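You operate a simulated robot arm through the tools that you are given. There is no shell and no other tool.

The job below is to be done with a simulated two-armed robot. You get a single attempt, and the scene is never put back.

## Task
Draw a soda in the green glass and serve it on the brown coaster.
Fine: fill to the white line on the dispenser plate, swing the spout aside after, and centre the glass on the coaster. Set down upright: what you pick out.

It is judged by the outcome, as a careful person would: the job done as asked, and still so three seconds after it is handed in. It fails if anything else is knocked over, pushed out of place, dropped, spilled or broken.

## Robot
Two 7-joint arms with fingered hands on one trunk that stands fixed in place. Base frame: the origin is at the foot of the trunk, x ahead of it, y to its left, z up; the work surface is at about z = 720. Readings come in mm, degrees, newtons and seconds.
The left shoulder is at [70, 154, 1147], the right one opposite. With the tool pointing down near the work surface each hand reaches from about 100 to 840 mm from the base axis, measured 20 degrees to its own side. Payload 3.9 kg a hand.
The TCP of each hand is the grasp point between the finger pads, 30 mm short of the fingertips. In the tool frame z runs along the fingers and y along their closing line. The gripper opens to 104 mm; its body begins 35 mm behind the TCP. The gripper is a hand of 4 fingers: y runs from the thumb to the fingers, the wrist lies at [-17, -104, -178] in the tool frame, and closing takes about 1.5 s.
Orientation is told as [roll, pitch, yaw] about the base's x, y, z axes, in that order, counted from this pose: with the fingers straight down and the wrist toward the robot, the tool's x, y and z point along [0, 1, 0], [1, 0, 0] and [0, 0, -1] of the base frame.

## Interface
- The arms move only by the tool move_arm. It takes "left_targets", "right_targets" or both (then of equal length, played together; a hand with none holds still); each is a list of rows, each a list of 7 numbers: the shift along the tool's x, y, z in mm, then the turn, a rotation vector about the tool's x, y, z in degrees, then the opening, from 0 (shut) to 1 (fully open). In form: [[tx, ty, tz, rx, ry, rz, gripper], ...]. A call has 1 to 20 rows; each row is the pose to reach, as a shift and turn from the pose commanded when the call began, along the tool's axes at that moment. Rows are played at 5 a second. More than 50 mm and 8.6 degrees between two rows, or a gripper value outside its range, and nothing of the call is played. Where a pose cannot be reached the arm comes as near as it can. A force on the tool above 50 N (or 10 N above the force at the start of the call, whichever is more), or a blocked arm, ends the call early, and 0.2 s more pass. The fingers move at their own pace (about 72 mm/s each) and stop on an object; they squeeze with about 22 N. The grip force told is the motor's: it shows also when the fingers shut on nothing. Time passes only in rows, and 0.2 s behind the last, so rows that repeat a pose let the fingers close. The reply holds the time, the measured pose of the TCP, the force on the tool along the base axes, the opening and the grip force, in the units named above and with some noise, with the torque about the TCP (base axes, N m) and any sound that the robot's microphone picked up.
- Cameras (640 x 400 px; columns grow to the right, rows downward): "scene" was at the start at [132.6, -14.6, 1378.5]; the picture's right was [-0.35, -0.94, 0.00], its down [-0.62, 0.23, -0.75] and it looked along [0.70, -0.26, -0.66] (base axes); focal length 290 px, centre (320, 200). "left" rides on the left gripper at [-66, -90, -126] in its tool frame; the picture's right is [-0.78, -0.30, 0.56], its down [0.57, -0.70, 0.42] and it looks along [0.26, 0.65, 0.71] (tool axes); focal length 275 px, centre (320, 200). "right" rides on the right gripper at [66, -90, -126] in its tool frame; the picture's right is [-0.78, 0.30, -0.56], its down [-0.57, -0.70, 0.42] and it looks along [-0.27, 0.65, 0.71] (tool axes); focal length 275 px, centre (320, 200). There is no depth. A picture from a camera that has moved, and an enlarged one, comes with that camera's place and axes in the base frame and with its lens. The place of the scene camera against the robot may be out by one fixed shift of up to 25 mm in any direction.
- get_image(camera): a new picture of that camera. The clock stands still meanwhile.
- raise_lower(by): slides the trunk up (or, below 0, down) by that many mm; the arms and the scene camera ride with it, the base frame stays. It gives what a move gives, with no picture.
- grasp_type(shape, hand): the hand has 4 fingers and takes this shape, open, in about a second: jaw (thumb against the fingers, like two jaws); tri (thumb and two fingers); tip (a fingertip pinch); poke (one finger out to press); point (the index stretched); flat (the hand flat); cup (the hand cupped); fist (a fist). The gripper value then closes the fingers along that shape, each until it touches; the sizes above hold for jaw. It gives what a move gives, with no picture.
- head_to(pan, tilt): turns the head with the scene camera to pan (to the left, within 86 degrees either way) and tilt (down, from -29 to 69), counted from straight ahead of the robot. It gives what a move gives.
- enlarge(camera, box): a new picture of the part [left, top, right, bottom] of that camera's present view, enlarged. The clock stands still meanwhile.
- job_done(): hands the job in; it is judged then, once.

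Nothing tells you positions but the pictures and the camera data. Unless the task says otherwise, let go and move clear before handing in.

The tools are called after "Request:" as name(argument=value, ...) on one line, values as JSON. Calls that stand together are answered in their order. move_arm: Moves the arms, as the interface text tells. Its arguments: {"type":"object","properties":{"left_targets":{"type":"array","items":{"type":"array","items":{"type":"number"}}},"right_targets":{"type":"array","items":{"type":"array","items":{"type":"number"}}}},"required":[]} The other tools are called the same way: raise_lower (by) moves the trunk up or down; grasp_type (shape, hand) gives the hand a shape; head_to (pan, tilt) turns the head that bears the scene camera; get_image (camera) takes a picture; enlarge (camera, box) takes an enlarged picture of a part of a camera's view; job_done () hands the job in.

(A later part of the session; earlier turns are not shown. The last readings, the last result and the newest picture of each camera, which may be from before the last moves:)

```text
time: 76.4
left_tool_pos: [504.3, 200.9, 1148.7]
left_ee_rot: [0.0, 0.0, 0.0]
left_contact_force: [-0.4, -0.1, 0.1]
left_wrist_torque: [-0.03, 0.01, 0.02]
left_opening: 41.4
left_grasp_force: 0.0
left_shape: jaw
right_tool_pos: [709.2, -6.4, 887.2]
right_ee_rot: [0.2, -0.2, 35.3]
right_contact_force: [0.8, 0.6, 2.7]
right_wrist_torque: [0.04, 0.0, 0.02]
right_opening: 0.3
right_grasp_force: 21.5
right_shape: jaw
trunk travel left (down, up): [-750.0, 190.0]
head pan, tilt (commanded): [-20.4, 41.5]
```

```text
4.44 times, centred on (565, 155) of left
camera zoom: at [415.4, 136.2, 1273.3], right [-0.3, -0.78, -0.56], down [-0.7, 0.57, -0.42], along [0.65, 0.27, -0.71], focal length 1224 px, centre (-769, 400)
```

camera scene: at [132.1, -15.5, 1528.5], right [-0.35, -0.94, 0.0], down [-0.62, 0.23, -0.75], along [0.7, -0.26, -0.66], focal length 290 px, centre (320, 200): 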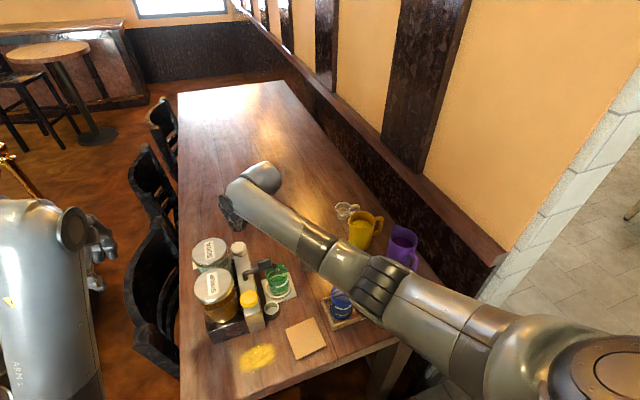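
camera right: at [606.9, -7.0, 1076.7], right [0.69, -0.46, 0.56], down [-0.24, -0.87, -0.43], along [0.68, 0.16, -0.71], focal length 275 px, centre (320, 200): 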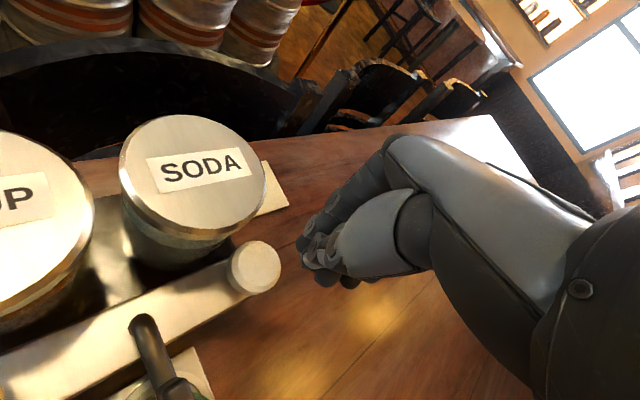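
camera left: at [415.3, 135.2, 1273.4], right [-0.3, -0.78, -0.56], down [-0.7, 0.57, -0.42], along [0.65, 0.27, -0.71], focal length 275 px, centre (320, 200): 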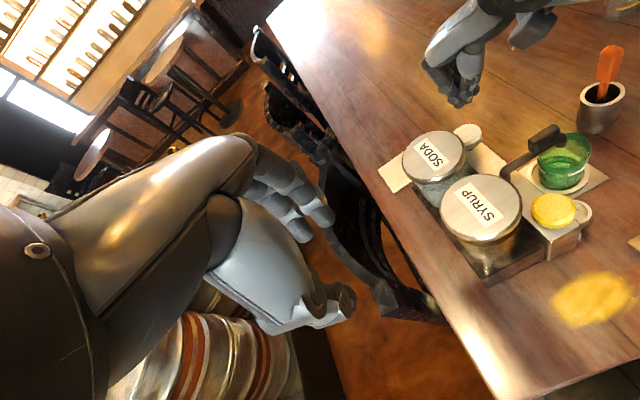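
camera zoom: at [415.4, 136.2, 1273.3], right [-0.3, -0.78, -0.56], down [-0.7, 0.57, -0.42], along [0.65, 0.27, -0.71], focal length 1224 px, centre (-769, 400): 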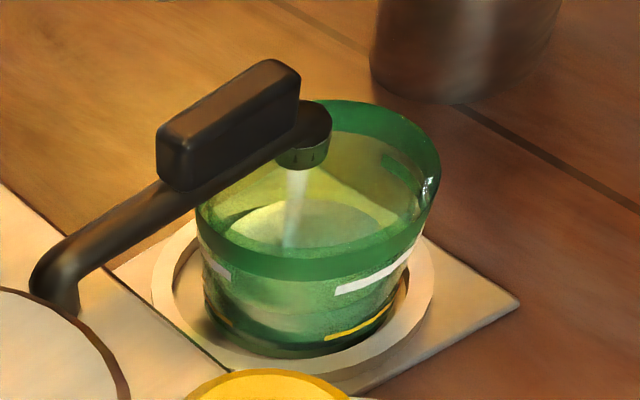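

Request:
move_arm(right_targets=[[0, 0, 0, 0, 0, 0, 0], [0, 0, 0, 0, 0, 0, 0], [0, 0, 0, 0, 0, 0, 0], [0, 0, 0, 0, 0, 0, 0], [0, 0, 0, 0, 0, 0, 0], [0, 0, 0, 0, 0, 0, 0], [0, 0, 0, 0, 0, 0, 0], [0, 0, 0, 0, 0, 0, 0], [0, 0, 0, 0, 0, 0, 0], [0, 0, 0, 0, 0, 0, 0], [0, 0, 0, 0, 0, 0, 0], [0, 0, 0, 0, 0, 0, 0], [0, 0, 0, 0, 0, 0, 0], [0, 0, 0, 0, 0, 0, 0], [0, 0, 0, 0, 0, 0, 0], [0, 0, 0, 0, 0, 0, 0], [0, 0, 0, 0, 0, 0, 0], [0, 0, 0, 0, 0, 0, 0], [0, 0, 0, 0, 0, 0, 0]])

Request:
enlarge(camera="scene", box=[270, 262, 302, 298])

Request:
enlarge(camera="left", box=[520, 110, 610, 200])

```text
time: 80.4
left_tool_pos: [503.7, 202.0, 1149.7]
left_ee_rot: [0.0, 0.0, -0.1]
left_contact_force: [0.6, -0.7, -0.4]
left_wrist_torque: [-0.02, 0.04, -0.03]
left_opening: 41.4
left_grasp_force: 0.1
left_shape: jaw
right_tool_pos: [708.1, -6.6, 887.1]
right_ee_rot: [0.1, -0.2, 35.2]
right_contact_force: [-0.3, 0.2, 3.5]
right_wrist_torque: [0.02, -0.02, -0.01]
right_opening: 0.1
right_grasp_force: 21.7
right_shape: jaw
trunk travel left (down, up): [-750.0, 190.0]
head pan, tilt (commanded): [-20.4, 41.5]
```

```text
11.11 times, centred on (286, 280) of scene
camera zoom: at [132.2, -14.4, 1528.5], right [-0.35, -0.94, 0.0], down [-0.62, 0.23, -0.75], along [0.7, -0.26, -0.66], focal length 3219 px, centre (698, -689)
```

zoom: 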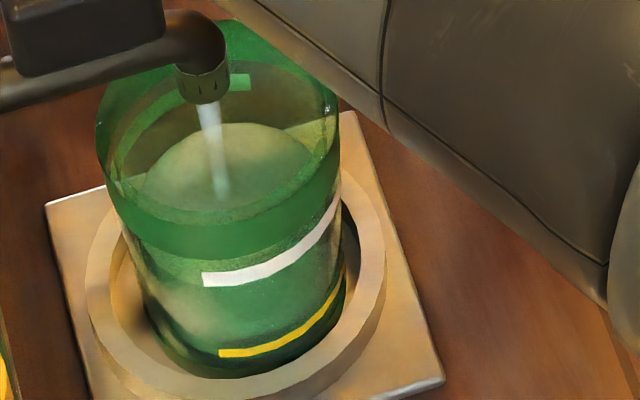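

```text
4.44 times, centred on (565, 155) of left
camera zoom: at [415.4, 136.2, 1273.3], right [-0.3, -0.78, -0.56], down [-0.7, 0.57, -0.42], along [0.65, 0.27, -0.71], focal length 1224 px, centre (-769, 400)
```

zoom: 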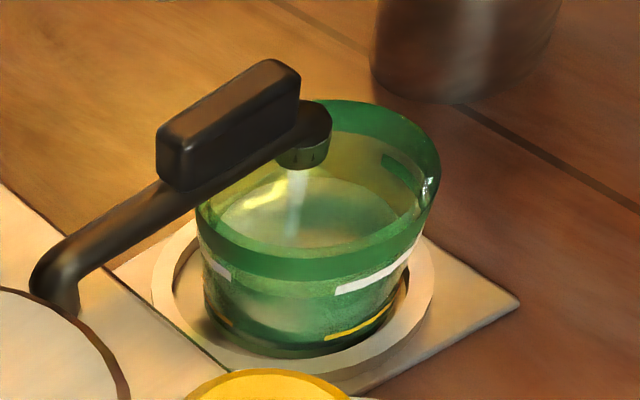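

Level is near z ≈ 768, with about 16 mm left to the white line. Holding about 3.4 s more, then checking.

Request:
move_arm(right_targets=[[0, 0, 0, 0, 0, 0, 0], [0, 0, 0, 0, 0, 0, 0], [0, 0, 0, 0, 0, 0, 0], [0, 0, 0, 0, 0, 0, 0], [0, 0, 0, 0, 0, 0, 0], [0, 0, 0, 0, 0, 0, 0], [0, 0, 0, 0, 0, 0, 0], [0, 0, 0, 0, 0, 0, 0], [0, 0, 0, 0, 0, 0, 0], [0, 0, 0, 0, 0, 0, 0], [0, 0, 0, 0, 0, 0, 0], [0, 0, 0, 0, 0, 0, 0], [0, 0, 0, 0, 0, 0, 0], [0, 0, 0, 0, 0, 0, 0]])

Request:
enlarge(camera="scene", box=[270, 262, 302, 298])

Request:
enlarge(camera="left", box=[520, 110, 610, 200])

```text
time: 83.4
left_tool_pos: [503.8, 200.6, 1149.0]
left_ee_rot: [-0.1, 0.0, 0.0]
left_contact_force: [0.1, 0.3, -1.0]
left_wrist_torque: [-0.01, 0.03, -0.01]
left_opening: 41.5
left_grasp_force: 0.0
left_shape: jaw
right_tool_pos: [710.0, -6.9, 888.1]
right_ee_rot: [0.0, 0.0, 35.2]
right_contact_force: [1.0, 0.7, 2.9]
right_wrist_torque: [0.01, -0.01, -0.03]
right_opening: 0.0
right_grasp_force: 21.7
right_shape: jaw
trunk travel left (down, up): [-750.0, 190.0]
head pan, tilt (commanded): [-20.4, 41.5]
```

```text
11.11 times, centred on (286, 280) of scene
camera zoom: at [132.2, -14.4, 1528.5], right [-0.35, -0.94, 0.0], down [-0.62, 0.23, -0.75], along [0.7, -0.26, -0.66], focal length 3219 px, centre (698, -689)
```

zoom: 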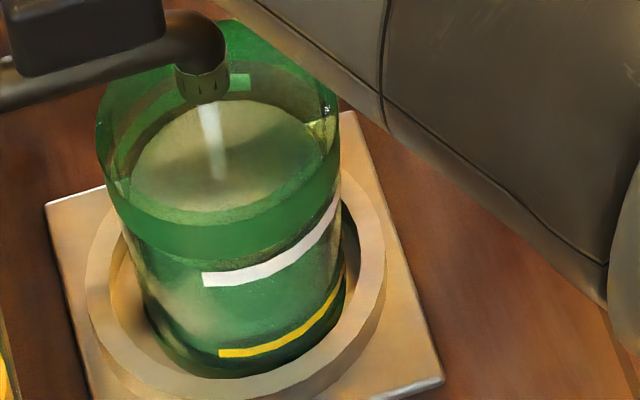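

```text
4.44 times, centred on (565, 155) of left
camera zoom: at [415.4, 136.2, 1273.3], right [-0.3, -0.78, -0.56], down [-0.7, 0.57, -0.42], along [0.65, 0.27, -0.71], focal length 1224 px, centre (-769, 400)
```

zoom: 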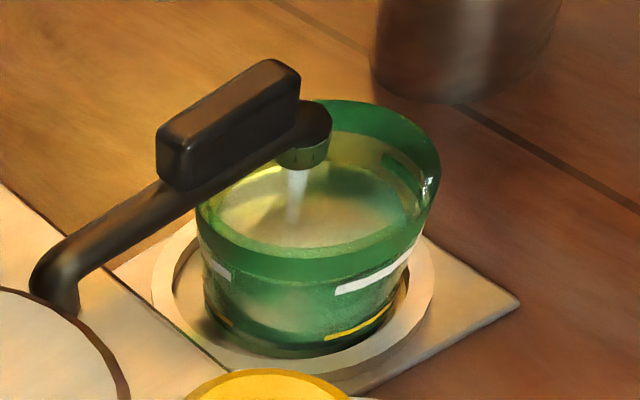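

Request:
enlarge(camera="scene", box=[274, 264, 298, 282])

Request:
enlarge(camera="left", box=[545, 125, 590, 175])

```text
16.00 times, centred on (286, 273) of scene
camera zoom: at [132.2, -14.4, 1528.5], right [-0.35, -0.94, 0.0], down [-0.62, 0.23, -0.75], along [0.7, -0.26, -0.66], focal length 4635 px, centre (864, -968)
```

zoom: 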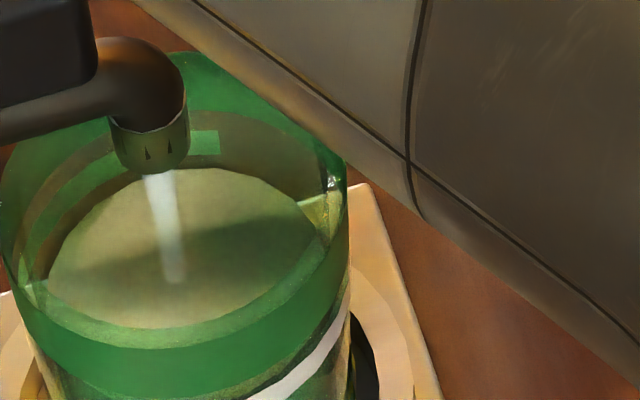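

```text
8.00 times, centred on (568, 150) of left
camera zoom: at [415.4, 136.2, 1273.3], right [-0.3, -0.78, -0.56], down [-0.7, 0.57, -0.42], along [0.65, 0.27, -0.71], focal length 2202 px, centre (-1660, 600)
```

zoom: 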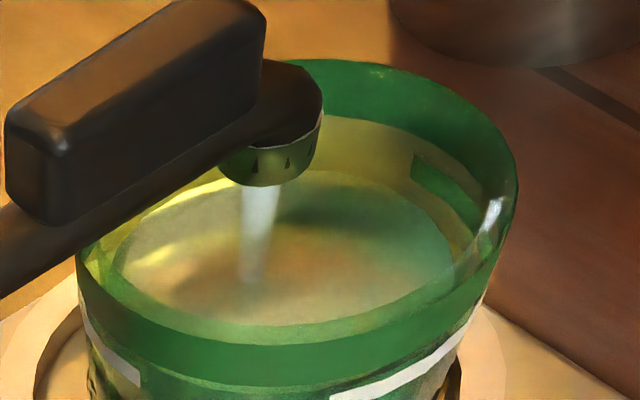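

By both cameras the surface is at z ≈ 783 and the white line's centre at about 785. About half a second more, then I lift off the knob.

Request:
move_arm(right_targets=[[0, 0, 0, 0, 0, 0, 0], [0, 0, 0, 0, 0, 0, 0], [0, 0, -8, 0, 0, 0, 0], [0, 0, -20, 0, 0, 0, 0], [0, 0, -45, 0, 0, 0, 0], [0, 0, -70, 0, 0, 0, 0], [0, 0, -70, 0, 0, 0, 0]])

Request:
enlarge(camera="scene", box=[270, 262, 302, 298])

Request:
enlarge(camera="left", box=[545, 125, 590, 175])

Request:
enlarge(camera="scene", box=[274, 264, 298, 282])

```text
time: 85.0
left_tool_pos: [505.3, 201.7, 1149.1]
left_ee_rot: [0.0, 0.0, -0.1]
left_contact_force: [-0.8, -0.2, -0.1]
left_wrist_torque: [-0.02, 0.01, 0.0]
left_opening: 41.2
left_grasp_force: 0.2
left_shape: jaw
right_tool_pos: [710.8, -8.1, 958.1]
right_ee_rot: [0.1, 0.0, 35.1]
right_contact_force: [0.6, 0.3, -0.2]
right_wrist_torque: [0.01, -0.01, -0.04]
right_opening: 0.0
right_grasp_force: 22.9
right_shape: jaw
trunk travel left (down, up): [-750.0, 190.0]
head pan, tilt (commanded): [-20.4, 41.5]
```

```text
11.11 times, centred on (286, 280) of scene
camera zoom: at [132.9, -14.5, 1528.4], right [-0.35, -0.94, 0.0], down [-0.62, 0.23, -0.75], along [0.7, -0.26, -0.66], focal length 3219 px, centre (698, -689)
```

zoom: 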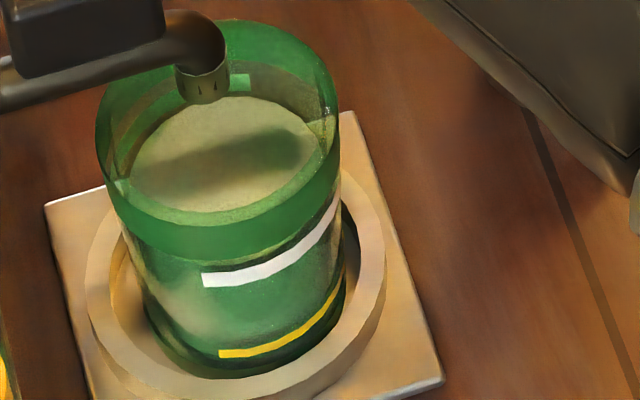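

```text
8.00 times, centred on (568, 150) of left
camera zoom: at [416.0, 136.1, 1273.1], right [-0.3, -0.78, -0.56], down [-0.7, 0.57, -0.42], along [0.65, 0.27, -0.71], focal length 2202 px, centre (-1660, 600)
```

zoom: 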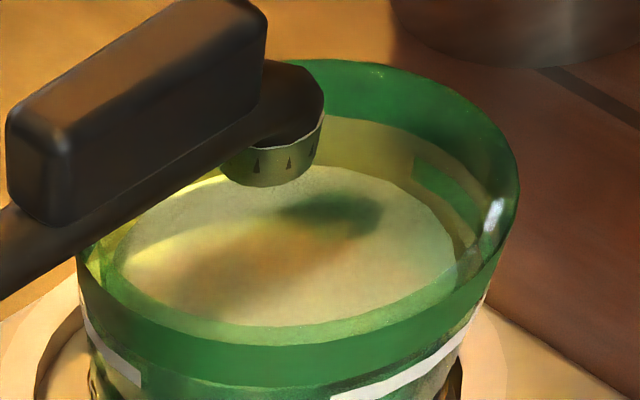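

```text
16.00 times, centred on (286, 273) of scene
camera zoom: at [132.9, -14.5, 1528.4], right [-0.35, -0.94, 0.0], down [-0.62, 0.23, -0.75], along [0.7, -0.26, -0.66], focal length 4635 px, centre (864, -968)
```

zoom: 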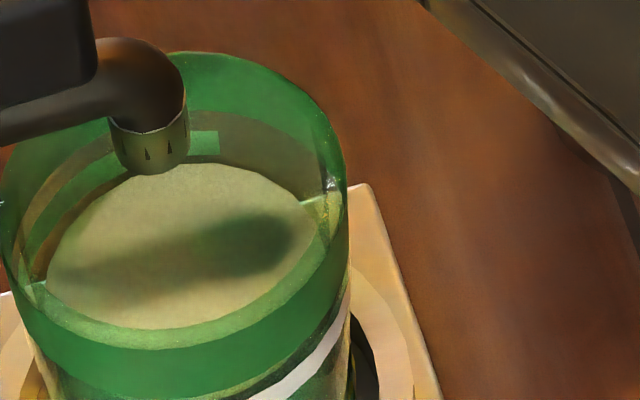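

Flow has stopped and nothing spilled. I'll measure the level against the line more precisely from both cameras.

Request:
enlarge(camera="left", box=[545, 140, 597, 180])

Request:
enlarge(camera="scene", box=[270, 268, 302, 290])

Request:
enlarge(camera="right", box=[0, 250, 200, 400])

```text
10.00 times, centred on (571, 160) of left
camera zoom: at [416.0, 136.1, 1273.1], right [-0.3, -0.78, -0.56], down [-0.7, 0.57, -0.42], along [0.65, 0.27, -0.71], focal length 2753 px, centre (-2190, 600)
```

zoom: 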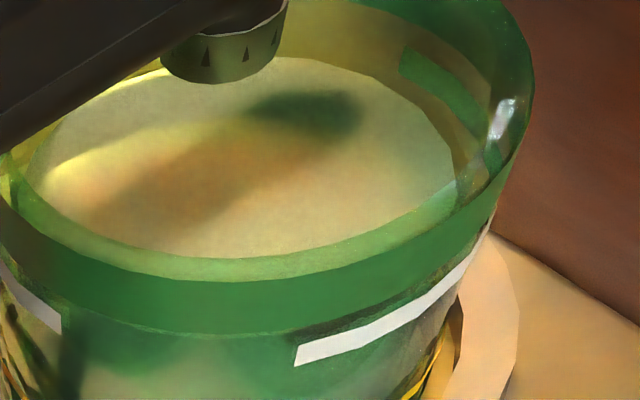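

```text
16.00 times, centred on (286, 279) of scene
camera zoom: at [132.9, -14.5, 1528.4], right [-0.35, -0.94, 0.0], down [-0.62, 0.23, -0.75], along [0.7, -0.26, -0.66], focal length 4635 px, centre (864, -1064)
```

zoom: 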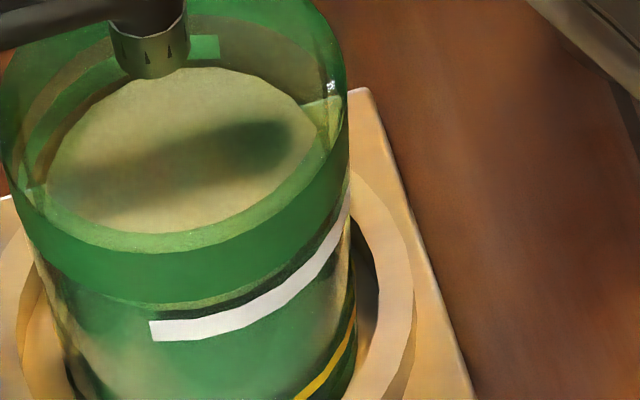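

```text
2.67 times, centred on (100, 325) of right
camera zoom: at [600.6, -4.6, 1082.5], right [0.69, -0.46, 0.56], down [-0.24, -0.87, -0.43], along [0.68, 0.16, -0.71], focal length 734 px, centre (907, -133)
```

zoom: 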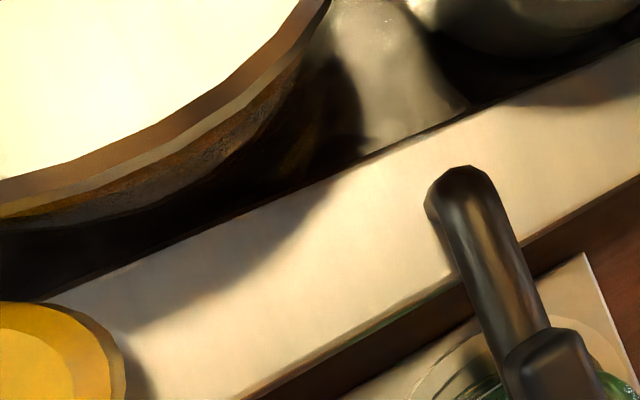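

Both cameras put the surface within the white band, about 1 mm from its centre, so the fill is done. Now the right hand retreats so the left can swing the spout back.

Request:
move_arm(right_targets=[[-4, -12, -20, 0, 0, 0, 0], [-16, -45, -40, 0, 0, 0, 0], [-31, -84, -55, 0, 0, 0, 0], [-46, -124, -65, 0, 0, 0, 0], [-60, -164, -65, 0, 0, 0, 0], [-75, -203, -65, 0, 0, 0, 0], [-90, -243, -65, 0, 0, 0, 0], [-104, -282, -65, 0, 0, 0, 0], [-118, -321, -65, 0, 0, 0, 0], [-118, -321, -65, 0, 0, 0, 0]])

Request:
get_image(camera="right")

Request:
get_image(camera="scene")

```text
time: 87.2
left_tool_pos: [505.0, 200.5, 1148.2]
left_ee_rot: [0.0, 0.2, 0.1]
left_contact_force: [-0.6, 0.0, -0.8]
left_wrist_torque: [0.01, 0.01, 0.01]
left_opening: 41.1
left_grasp_force: 0.0
left_shape: jaw
right_tool_pos: [517.0, -290.8, 1022.2]
right_ee_rot: [0.1, -0.1, 35.2]
right_contact_force: [-0.2, 0.0, 0.0]
right_wrist_torque: [0.03, 0.0, 0.01]
right_opening: 0.0
right_grasp_force: 22.2
right_shape: jaw
trunk travel left (down, up): [-750.0, 190.0]
head pan, tilt (commanded): [-20.4, 41.5]
```

```text
taken
camera right: at [406.9, -287.6, 1147.2], right [0.69, -0.46, 0.56], down [-0.24, -0.87, -0.43], along [0.68, 0.16, -0.71], focal length 275 px, centre (320, 200)
```

right: 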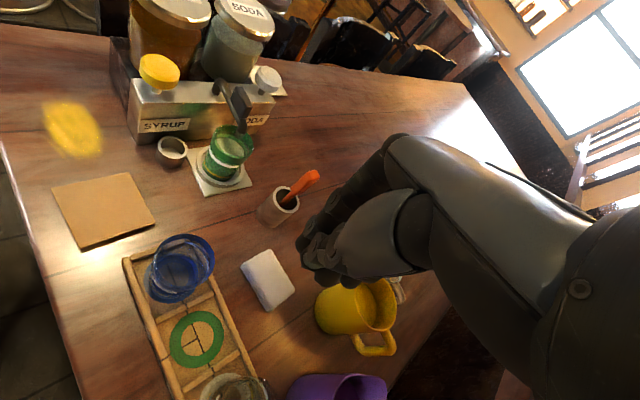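

```text
taken
camera scene: at [133.5, -13.8, 1528.4], right [-0.35, -0.94, 0.0], down [-0.62, 0.23, -0.75], along [0.7, -0.26, -0.66], focal length 290 px, centre (320, 200)
```

scene: 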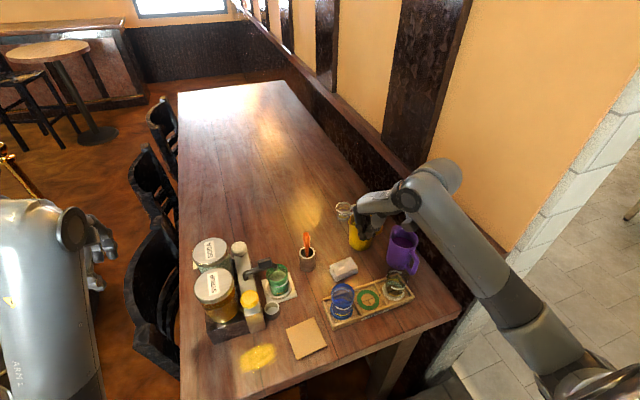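

Request:
enlarge(camera="right", box=[200, 115, 260, 195])

Request:
enlarge(camera="scene", box=[228, 245, 308, 315])

```text
5.00 times, centred on (230, 155) of right
camera zoom: at [406.9, -287.6, 1147.2], right [0.69, -0.46, 0.56], down [-0.24, -0.87, -0.43], along [0.68, 0.16, -0.71], focal length 1376 px, centre (770, 425)
```

zoom: 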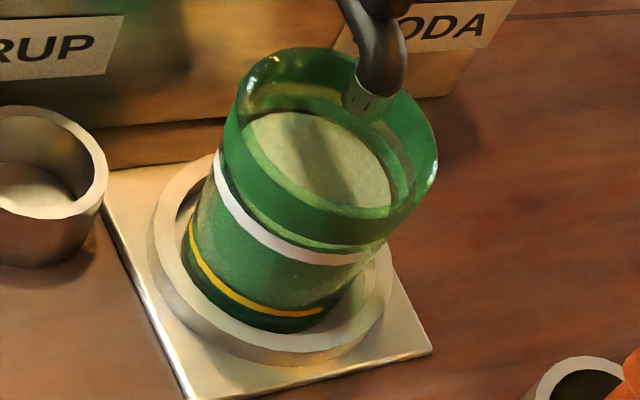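

```text
5.71 times, centred on (268, 280) of scene
camera zoom: at [133.5, -13.8, 1528.4], right [-0.35, -0.94, 0.0], down [-0.62, 0.23, -0.75], along [0.7, -0.26, -0.66], focal length 1655 px, centre (617, -257)
```

zoom: 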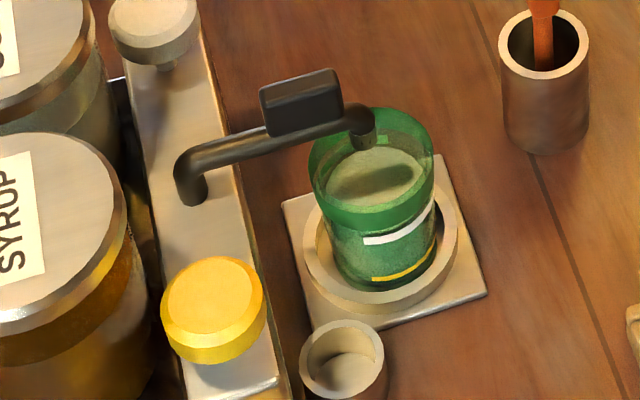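

The fill looks right and nothing spilled. Next the left hand goes back over the spout handle (now near [633, -53]) with a 40 mm opening.

Request:
move_arm(left_targets=[[-32, 10, 10, 0, 0, 0, 0.4], [-64, 22, 20, 0, 0, 1, 0.4], [-96, 36, 30, 0, 0, 3, 0.4], [-128, 52, 45, 0, 0, 5, 0.4], [-160, 68, 62, 0, 0, 7, 0.4], [-192, 86, 85, 0, 0, 9, 0.4], [-222, 106, 120, 0, 0, 11, 0.4], [-242, 120, 150, 0, 0, 12, 0.4], [-252, 128, 178, 0, 0, 12, 0.4], [-252, 128, 178, 0, 0, 12, 0.4]])

Request:
enlarge(camera="left", box=[250, 150, 470, 330])

Request:
enlarge(camera="right", box=[130, 20, 310, 170])

```text
refused: row 7 steps farther than a row can; nothing moved
```

```text
2.22 times, centred on (360, 240) of left
camera zoom: at [416.5, 136.7, 1272.8], right [-0.3, -0.78, -0.56], down [-0.7, 0.57, -0.42], along [0.65, 0.27, -0.71], focal length 612 px, centre (231, 111)
```

zoom: 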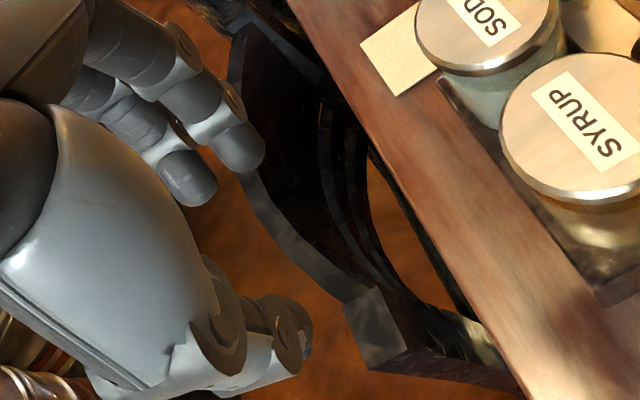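

```text
2.67 times, centred on (220, 95) of right
camera zoom: at [406.9, -287.6, 1147.2], right [0.69, -0.46, 0.56], down [-0.24, -0.87, -0.43], along [0.68, 0.16, -0.71], focal length 734 px, centre (587, 480)
```

zoom: 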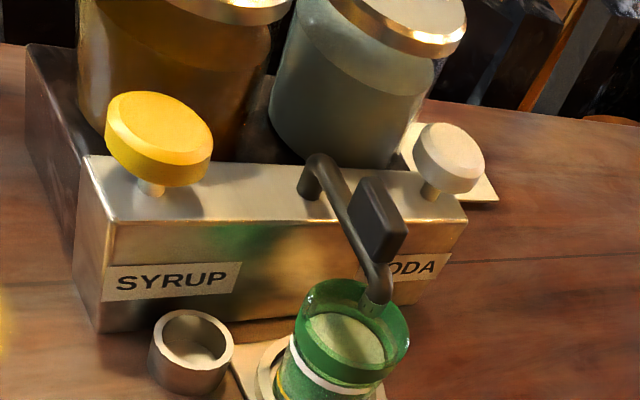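

Request:
move_arm(left_targets=[[-27.8, 14.1, 15, 0, 0, 1, 0.4], [-55.6, 28.1, 32, 0, 0, 2, 0.4], [-83.4, 42.2, 50, 0, 0, 3, 0.4], [-111.2, 56.2, 70, 0, 0, 4, 0.4], [-139, 70.3, 90, 0, 0, 5, 0.4], [-166.8, 84.3, 110, 0, 0, 6, 0.4], [-194.6, 98.4, 130, 0, 0, 7, 0.4], [-222.4, 112.4, 153, 0, 0, 8, 0.4], [-250.2, 126.5, 178, 0, 0, 9, 0.4], [-250.2, 126.5, 178, 0, 0, 9, 0.4]])

Request:
enlarge(camera="left", box=[250, 150, 470, 330])

Request:
enlarge(camera="right", box=[130, 20, 310, 170])

```text
time: 89.4
left_tool_pos: [634.8, -45.3, 970.7]
left_ee_rot: [0.5, 0.0, -8.7]
left_contact_force: [-1.0, 0.0, -0.5]
left_wrist_torque: [0.03, -0.04, 0.01]
left_opening: 41.3
left_grasp_force: 0.0
left_shape: jaw
right_tool_pos: [516.7, -291.1, 1021.2]
right_ee_rot: [0.2, -0.1, 35.2]
right_contact_force: [0.3, -0.9, 0.1]
right_wrist_torque: [0.04, -0.01, 0.03]
right_opening: 0.1
right_grasp_force: 21.8
right_shape: jaw
trunk travel left (down, up): [-750.0, 190.0]
head pan, tilt (commanded): [-20.4, 41.5]
```

```text
2.22 times, centred on (360, 240) of left
camera zoom: at [536.2, -96.3, 1094.5], right [-0.41, -0.72, -0.56], down [-0.61, 0.68, -0.42], along [0.68, 0.17, -0.71], focal length 612 px, centre (231, 111)
```

zoom: 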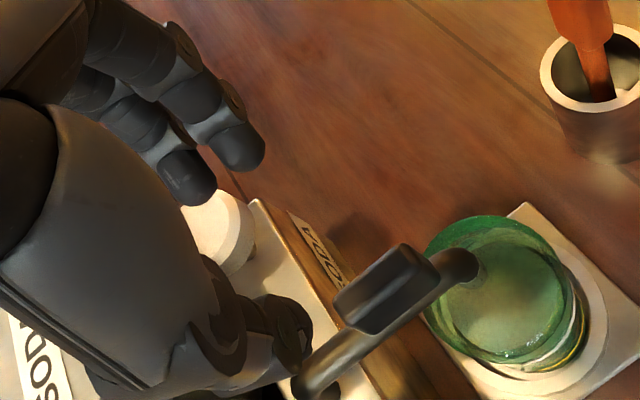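

```text
2.67 times, centred on (220, 95) of right
camera zoom: at [406.1, -287.7, 1147.4], right [0.69, -0.46, 0.56], down [-0.24, -0.87, -0.43], along [0.68, 0.16, -0.71], focal length 734 px, centre (587, 480)
```

zoom: 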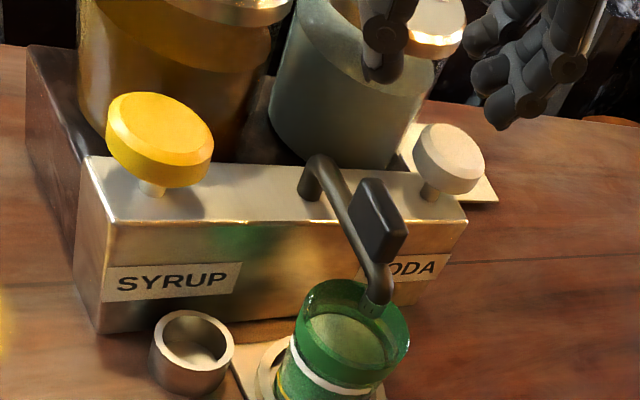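

Request:
move_arm(left_targets=[[-4, 0, 10, 0, 0, 0, 0.4], [-6, -1, 20, 0, 0, 0, 0.4], [-6, -1, 35, 0, 0, 0, 0.4], [-6, -1, 50, 0, 0, 0, 0.4], [-6, -1, 50, 0, 0, 0, 0.4]])

Request:
enlarge(camera="left", box=[250, 150, 470, 330])

Request:
enlarge(camera="right", box=[130, 20, 310, 170])

```text
time: 90.6
left_tool_pos: [642.6, -39.0, 929.4]
left_ee_rot: [1.5, -1.2, -8.2]
left_contact_force: [-0.9, 1.0, -0.8]
left_wrist_torque: [0.03, -0.01, 0.01]
left_opening: 41.3
left_grasp_force: 0.0
left_shape: jaw
right_tool_pos: [515.7, -291.9, 1022.4]
right_ee_rot: [0.1, 0.0, 35.2]
right_contact_force: [-0.7, 0.0, -0.9]
right_wrist_torque: [-0.01, -0.01, 0.0]
right_opening: 0.0
right_grasp_force: 22.0
right_shape: jaw
trunk travel left (down, up): [-750.0, 190.0]
head pan, tilt (commanded): [-20.4, 41.5]
```

```text
2.22 times, centred on (360, 240) of left
camera zoom: at [542.2, -93.1, 1050.3], right [-0.39, -0.71, -0.58], down [-0.6, 0.68, -0.42], along [0.7, 0.19, -0.69], focal length 612 px, centre (231, 111)
```

zoom: 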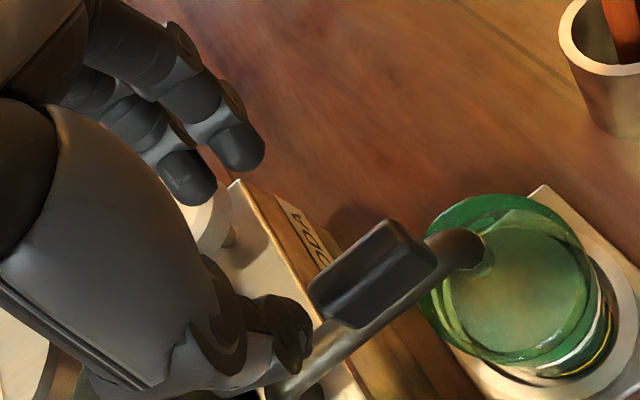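

```text
2.67 times, centred on (220, 95) of right
camera zoom: at [406.4, -288.0, 1147.2], right [0.69, -0.46, 0.56], down [-0.24, -0.87, -0.43], along [0.68, 0.16, -0.71], focal length 734 px, centre (587, 480)
```

zoom: 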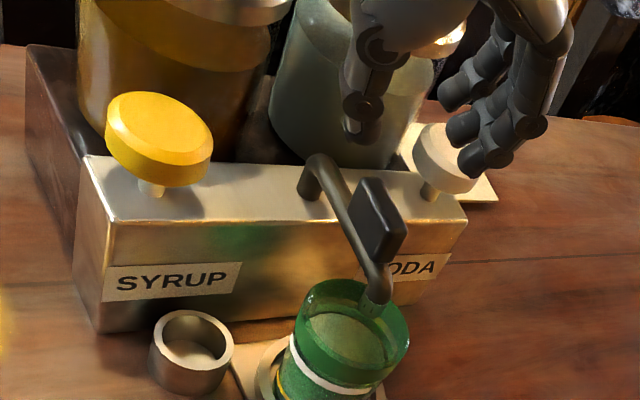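

The left arm is drifting toward a joint limit in this posture and its fingers are near the white knob. I'll lift away and come back in via the yaw −50 posture that worked before.

Request:
move_arm(left_targets=[[0, 0, -30, 0, 0, 0, 0.4], [0, 0, -65, 0, 0, 4, 0.4], [0, -5, -95, 0, 0, 10, 0.4], [0, -10, -120, 0, 0, 17, 0.4], [0, -15, -140, 0, 0, 24, 0.4], [0, -20, -150, 0, 0, 31, 0.4], [0, -25, -150, 0, 0, 38, 0.4], [0, -25, -150, 0, 0, 44, 0.4], [0, -25, -150, 0, 0, 44, 0.4]])

Request:
get_image(camera="left")

Request:
get_image(camera="scene")

```text
time: 92.6
left_tool_pos: [604.1, -52.7, 1070.4]
left_ee_rot: [0.0, 0.0, -53.0]
left_contact_force: [-0.2, -0.2, -0.2]
left_wrist_torque: [0.0, 0.01, -0.02]
left_opening: 41.3
left_grasp_force: 0.0
left_shape: jaw
right_tool_pos: [517.0, -289.8, 1022.3]
right_ee_rot: [0.2, -0.1, 35.2]
right_contact_force: [-0.2, 0.7, -0.3]
right_wrist_torque: [-0.01, -0.02, -0.01]
right_opening: 0.0
right_grasp_force: 22.2
right_shape: jaw
trunk travel left (down, up): [-750.0, 190.0]
head pan, tilt (commanded): [-20.4, 41.5]
```

```text
taken
camera left: at [497.7, -18.3, 1194.6], right [-0.8, -0.23, -0.56], down [0.04, 0.9, -0.42], along [0.6, -0.36, -0.71], focal length 275 px, centre (320, 200)
```

left: 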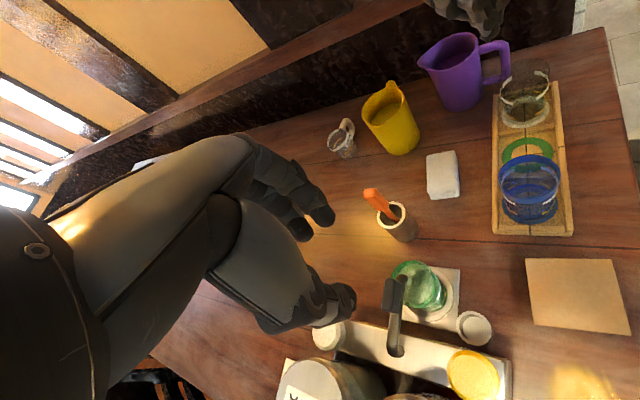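

```text
taken
camera scene: at [132.5, -14.8, 1528.5], right [-0.35, -0.94, 0.0], down [-0.62, 0.23, -0.75], along [0.7, -0.26, -0.66], focal length 290 px, centre (320, 200)
```

scene: 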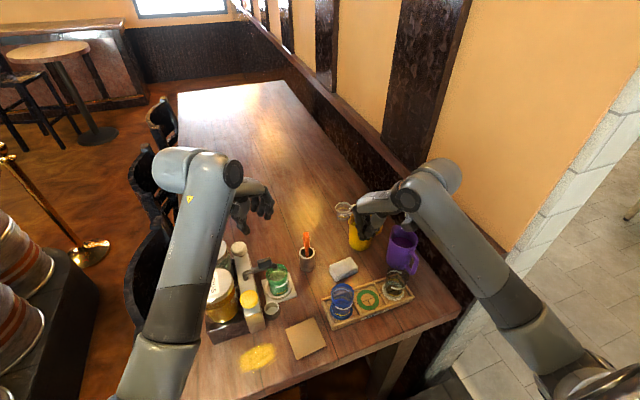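

Request:
move_arm(left_targets=[[4.6, 3.2, 20, 0, 0, -5.6, 0.4], [9.2, 6.4, 42, 0, 0, -11.2, 0.4], [13.8, 9.7, 64, 0, 0, -16.8, 0.4], [18.4, 12.9, 87, 0, 0, -22.4, 0.4], [23, 16.1, 110, 0, 0, -28, 0.4], [23, 16.1, 110, 0, 0, -28, 0.4]])

Request:
enlarge(camera="left", box=[250, 170, 470, 350])

Request:
enlarge(camera="right", box=[130, 20, 310, 170])

Request:
enlarge(camera="scene", box=[225, 230, 305, 300])

```text
time: 94.0
left_tool_pos: [631.8, -51.1, 961.3]
left_ee_rot: [0.0, -0.1, -24.9]
left_contact_force: [-0.5, 0.6, 0.7]
left_wrist_torque: [-0.02, 0.02, -0.03]
left_opening: 41.5
left_grasp_force: 0.0
left_shape: jaw
right_tool_pos: [516.8, -291.6, 1020.9]
right_ee_rot: [0.0, 0.0, 35.2]
right_contact_force: [0.3, -0.1, -0.3]
right_wrist_torque: [-0.01, 0.03, 0.02]
right_opening: 0.0
right_grasp_force: 21.8
right_shape: jaw
trunk travel left (down, up): [-750.0, 190.0]
head pan, tilt (commanded): [-20.4, 41.5]
```

```text
2.22 times, centred on (360, 260) of left
camera zoom: at [523.2, -72.2, 1085.4], right [-0.6, -0.58, -0.56], down [-0.4, 0.81, -0.42], along [0.7, -0.03, -0.71], focal length 612 px, centre (231, 67)
```

zoom: 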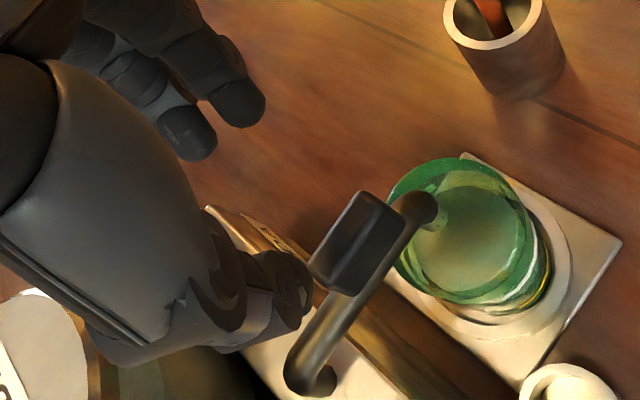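

```text
2.67 times, centred on (220, 95) of right
camera zoom: at [406.4, -287.9, 1147.3], right [0.69, -0.46, 0.56], down [-0.24, -0.87, -0.43], along [0.68, 0.16, -0.71], focal length 734 px, centre (587, 480)
```

zoom: 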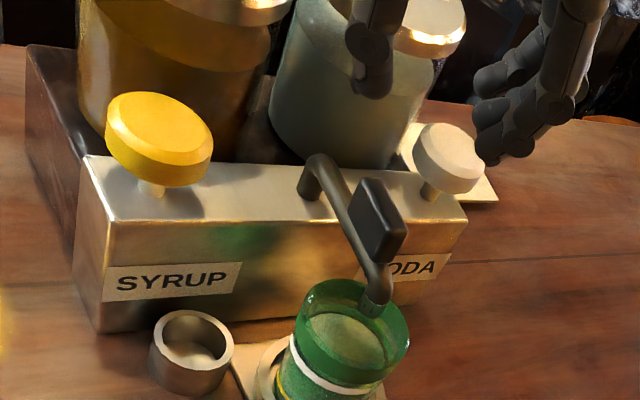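

```text
5.71 times, centred on (265, 265) of scene
camera zoom: at [132.5, -14.6, 1528.5], right [-0.35, -0.94, 0.0], down [-0.62, 0.23, -0.75], along [0.7, -0.26, -0.66], focal length 1655 px, centre (634, -171)
```

zoom: 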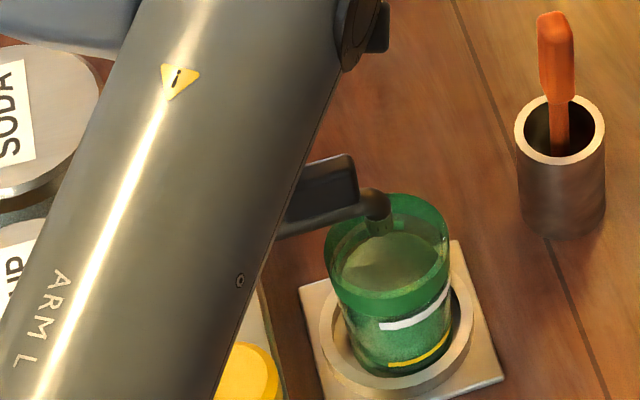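

Request:
move_arm(left_targets=[[0, 0, 15, 0, 0, 0, 0.4], [0, 0, 30, 0, 0, 0, 0.4], [0, 0, 44, 0, 0, 0, 0.4], [0, 0, 44, 0, 0, 0, 0.4]])

Request:
enlarge(camera="left", box=[250, 170, 470, 350])

Request:
enlarge(camera="right", box=[130, 20, 310, 170])

```text
time: 95.0
left_tool_pos: [631.1, -51.8, 915.4]
left_ee_rot: [0.0, 0.0, -25.1]
left_contact_force: [0.3, -0.4, 0.3]
left_wrist_torque: [0.02, -0.03, 0.05]
left_opening: 41.7
left_grasp_force: 0.0
left_shape: jaw
right_tool_pos: [517.3, -291.0, 1022.6]
right_ee_rot: [0.1, 0.0, 35.2]
right_contact_force: [-0.5, -0.3, 0.1]
right_wrist_torque: [0.0, 0.04, -0.01]
right_opening: 0.1
right_grasp_force: 21.9
right_shape: jaw
trunk travel left (down, up): [-750.0, 190.0]
head pan, tilt (commanded): [-20.4, 41.5]
```

```text
2.22 times, centred on (360, 260) of left
camera zoom: at [522.6, -72.4, 1040.2], right [-0.6, -0.58, -0.56], down [-0.39, 0.82, -0.42], along [0.7, -0.03, -0.71], focal length 612 px, centre (231, 67)
```

zoom: 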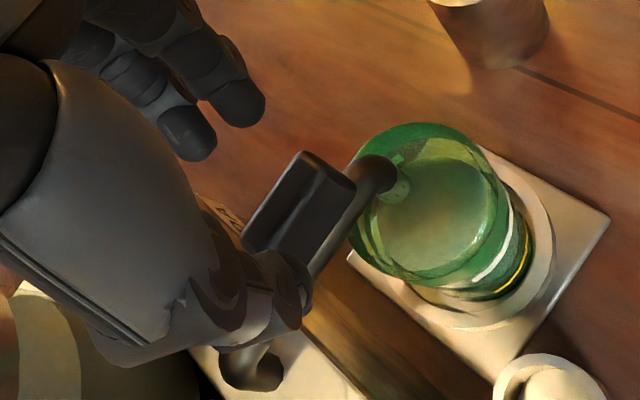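

```text
2.67 times, centred on (220, 95) of right
camera zoom: at [406.4, -288.0, 1147.2], right [0.69, -0.46, 0.56], down [-0.24, -0.87, -0.43], along [0.68, 0.16, -0.71], focal length 734 px, centre (587, 480)
```

zoom: 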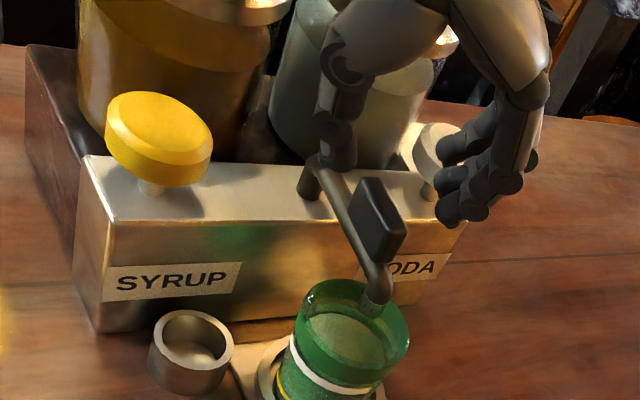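

Request:
move_arm(left_targets=[[0, 0, 8, 0, 0, 0, 0.4], [0, 0, 18, 0, 0, 0, 0.4], [0, 0, 18, 0, 0, 0, 0.3], [0, 0, 18, 0, 0, 0, 0.22], [0, 0, 18, 0, 0, 0, 0.15], [0, 0, 18, 0, 0, 0, 0.08], [0, 0, 18, 0, 0, 0, 0.05], [0, 0, 18, 0, 0, 0, 0.05]])

Request:
enlarge(camera="left", box=[250, 170, 470, 350])

Request:
enlarge(camera="right", box=[130, 20, 310, 170])

```text
time: 96.8
left_tool_pos: [631.6, -50.7, 897.2]
left_ee_rot: [0.0, 0.0, -24.9]
left_contact_force: [-2.0, 1.0, -1.3]
left_wrist_torque: [-0.01, 0.03, 0.09]
left_opening: 10.6
left_grasp_force: 22.0
left_shape: jaw
right_tool_pos: [516.2, -290.3, 1020.7]
right_ee_rot: [0.0, 0.0, 35.2]
right_contact_force: [-0.3, 0.4, -0.4]
right_wrist_torque: [-0.01, 0.01, 0.01]
right_opening: 0.1
right_grasp_force: 22.0
right_shape: jaw
trunk travel left (down, up): [-750.0, 190.0]
head pan, tilt (commanded): [-20.4, 41.5]
```

```text
2.22 times, centred on (360, 260) of left
camera zoom: at [523.1, -71.7, 1021.6], right [-0.6, -0.58, -0.56], down [-0.4, 0.81, -0.42], along [0.7, -0.03, -0.71], focal length 612 px, centre (231, 67)
```

zoom: 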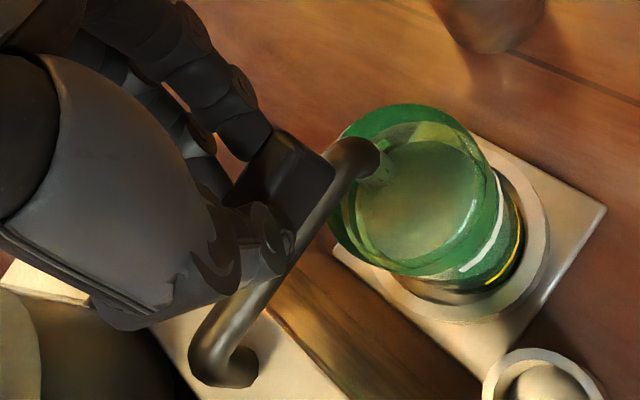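

```text
2.67 times, centred on (220, 95) of right
camera zoom: at [406.4, -287.8, 1147.3], right [0.69, -0.46, 0.56], down [-0.24, -0.87, -0.43], along [0.68, 0.16, -0.71], focal length 734 px, centre (587, 480)
```

zoom: 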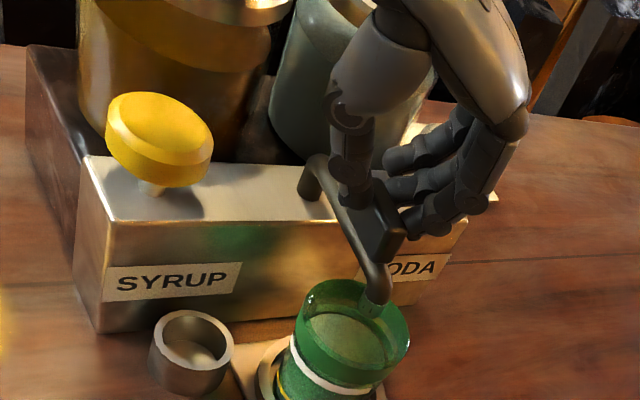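

Gripped again. I'll swing the spout back clockwise toward the drip cup, first half way.

Request:
move_arm(left_targets=[[-1.8, -5.2, 0, 0, 0, 3, 0.05], [-3.1, -10.6, 0, 0, 0, 6, 0.05], [-3.9, -15.9, 0, 0, 0, 9, 0.05], [-4.2, -21.4, 0, 0, 0, 12, 0.05], [-4.2, -27, 0, 0, 0, 15, 0.05], [-4.2, -27, 0, 0, 0, 15, 0.05]])

Request:
enlarge(camera="left", box=[250, 170, 470, 350])

Request:
enlarge(camera="right", box=[110, 20, 290, 180])

```text
time: 98.2
left_tool_pos: [604.5, -44.0, 898.6]
left_ee_rot: [-0.1, 0.2, -40.1]
left_contact_force: [-1.6, -5.1, -11.8]
left_wrist_torque: [-0.13, -0.01, -0.05]
left_opening: 10.3
left_grasp_force: 21.9
left_shape: jaw
right_tool_pos: [518.1, -292.5, 1020.8]
right_ee_rot: [0.3, 0.0, 35.1]
right_contact_force: [-0.9, 0.7, 0.4]
right_wrist_torque: [-0.01, 0.01, 0.02]
right_opening: 0.0
right_grasp_force: 22.0
right_shape: jaw
trunk travel left (down, up): [-750.0, 190.0]
head pan, tilt (commanded): [-20.4, 41.5]
```

```text
2.22 times, centred on (360, 260) of left
camera zoom: at [495.2, -35.9, 1023.0], right [-0.73, -0.4, -0.55], down [-0.17, 0.89, -0.42], along [0.66, -0.21, -0.72], focal length 612 px, centre (231, 67)
```

zoom: 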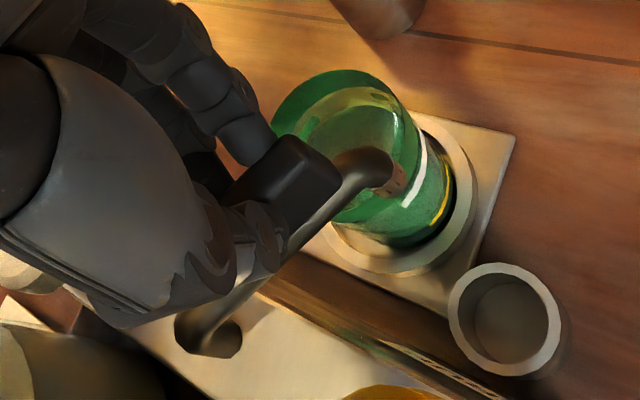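

```text
2.50 times, centred on (200, 100) of right
camera zoom: at [407.6, -289.2, 1146.3], right [0.69, -0.47, 0.55], down [-0.24, -0.87, -0.43], along [0.68, 0.16, -0.71], focal length 688 px, centre (620, 450)
```

zoom: 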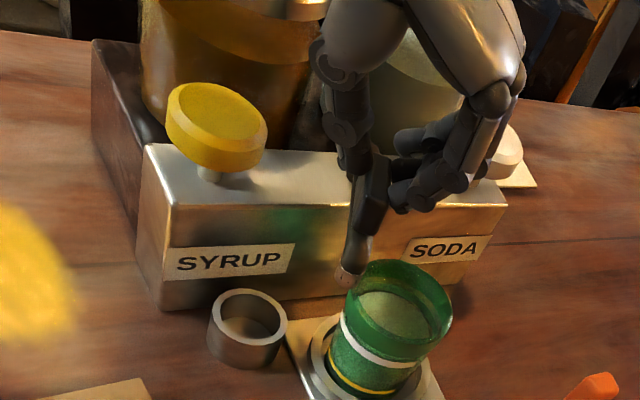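

Request:
move_arm(left_targets=[[-0.9, -5.4, 0, 0, 0, 3, 0.05], [-1.3, -10.8, 0, 0, 0, 6, 0.05], [-1.1, -16.3, 0, 0, 0, 9, 0.05], [-0.5, -21.8, 0, 0, 0, 12, 0.05], [-0.5, -21.8, 0, 0, 0, 12, 0.05]])

Request:
enlarge(camera="left", box=[250, 190, 470, 370])

Request:
enlarge(camera="right", box=[110, 20, 290, 180])

```text
time: 99.4
left_tool_pos: [586.4, -30.6, 897.2]
left_ee_rot: [-0.1, 0.1, -52.1]
left_contact_force: [-3.9, -5.9, -6.6]
left_wrist_torque: [-0.2, 0.0, -0.15]
left_opening: 10.2
left_grasp_force: 22.1
left_shape: jaw
right_tool_pos: [516.5, -293.2, 1021.5]
right_ee_rot: [0.2, 0.0, 35.1]
right_contact_force: [0.1, -0.4, -0.1]
right_wrist_torque: [0.03, -0.03, 0.02]
right_opening: 0.1
right_grasp_force: 21.9
right_shape: jaw
trunk travel left (down, up): [-750.0, 190.0]
head pan, tilt (commanded): [-20.4, 41.5]
```

```text
2.22 times, centred on (360, 280) of left
camera zoom: at [480.8, 0.7, 1022.5], right [-0.79, -0.24, -0.56], down [0.02, 0.91, -0.42], along [0.61, -0.35, -0.71], focal length 612 px, centre (231, 22)
```

zoom: 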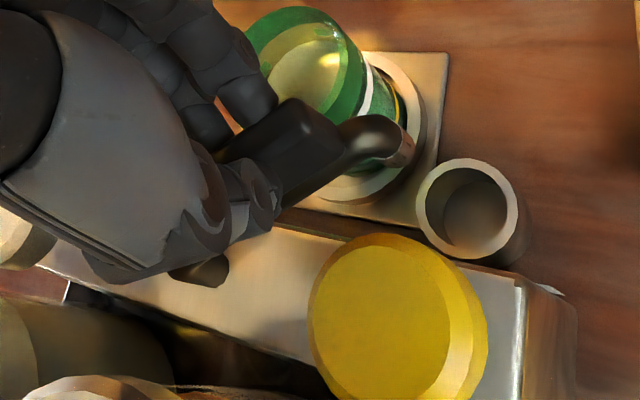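

```text
2.50 times, centred on (200, 100) of right
camera zoom: at [406.8, -289.2, 1146.8], right [0.69, -0.47, 0.56], down [-0.24, -0.87, -0.43], along [0.68, 0.16, -0.71], focal length 688 px, centre (620, 450)
```

zoom: 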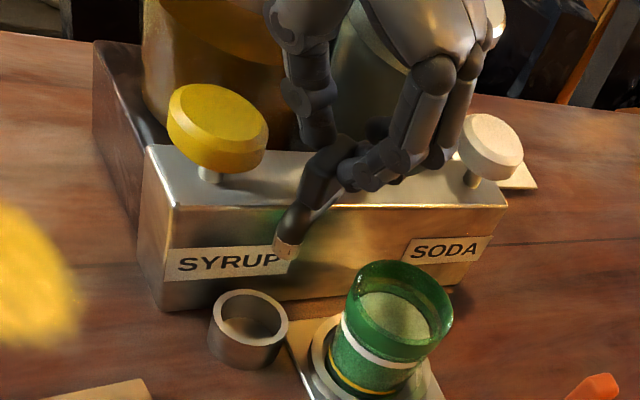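

Request:
move_arm(left_targets=[[0, -4, 0, 0, 0, 2, 0.05], [0, -7.8, 0, 0, 0, 4, 0.05], [0, -7.8, 0, 0, 0, 4, 0.05]])

Request:
enlarge(camera="left", box=[250, 190, 470, 370])

Request:
enlarge(camera="right", box=[110, 20, 290, 180])

```text
time: 100.2
left_tool_pos: [582.7, -24.8, 898.4]
left_ee_rot: [0.1, 0.0, -56.1]
left_contact_force: [1.7, -12.4, -4.6]
left_wrist_torque: [-0.37, -0.13, -0.11]
left_opening: 10.3
left_grasp_force: 22.0
left_shape: jaw
right_tool_pos: [518.0, -294.2, 1021.5]
right_ee_rot: [0.2, -0.1, 35.0]
right_contact_force: [0.5, 1.3, -0.2]
right_wrist_torque: [0.0, -0.04, 0.02]
right_opening: 0.0
right_grasp_force: 22.4
right_shape: jaw
trunk travel left (down, up): [-750.0, 190.0]
head pan, tilt (commanded): [-20.4, 41.5]
```

```text
2.22 times, centred on (360, 280) of left
camera zoom: at [479.5, 13.5, 1022.8], right [-0.81, -0.19, -0.56], down [0.08, 0.9, -0.42], along [0.58, -0.39, -0.71], focal length 612 px, centre (231, 22)
```

zoom: 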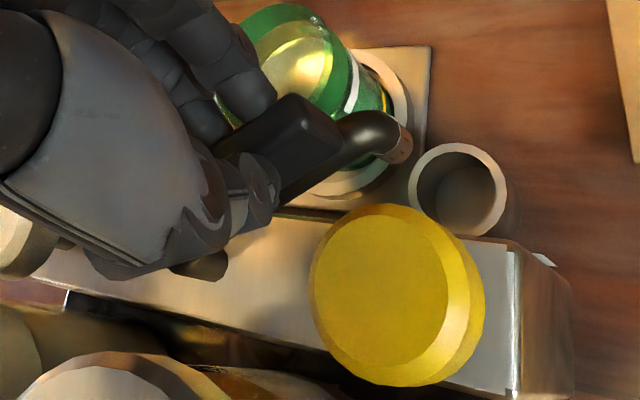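

```text
2.50 times, centred on (200, 100) of right
camera zoom: at [407.1, -290.6, 1146.3], right [0.69, -0.47, 0.55], down [-0.25, -0.87, -0.43], along [0.68, 0.16, -0.71], focal length 688 px, centre (620, 450)
```

zoom: 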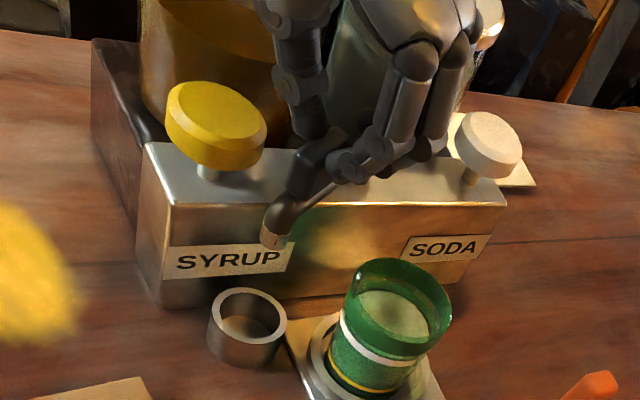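

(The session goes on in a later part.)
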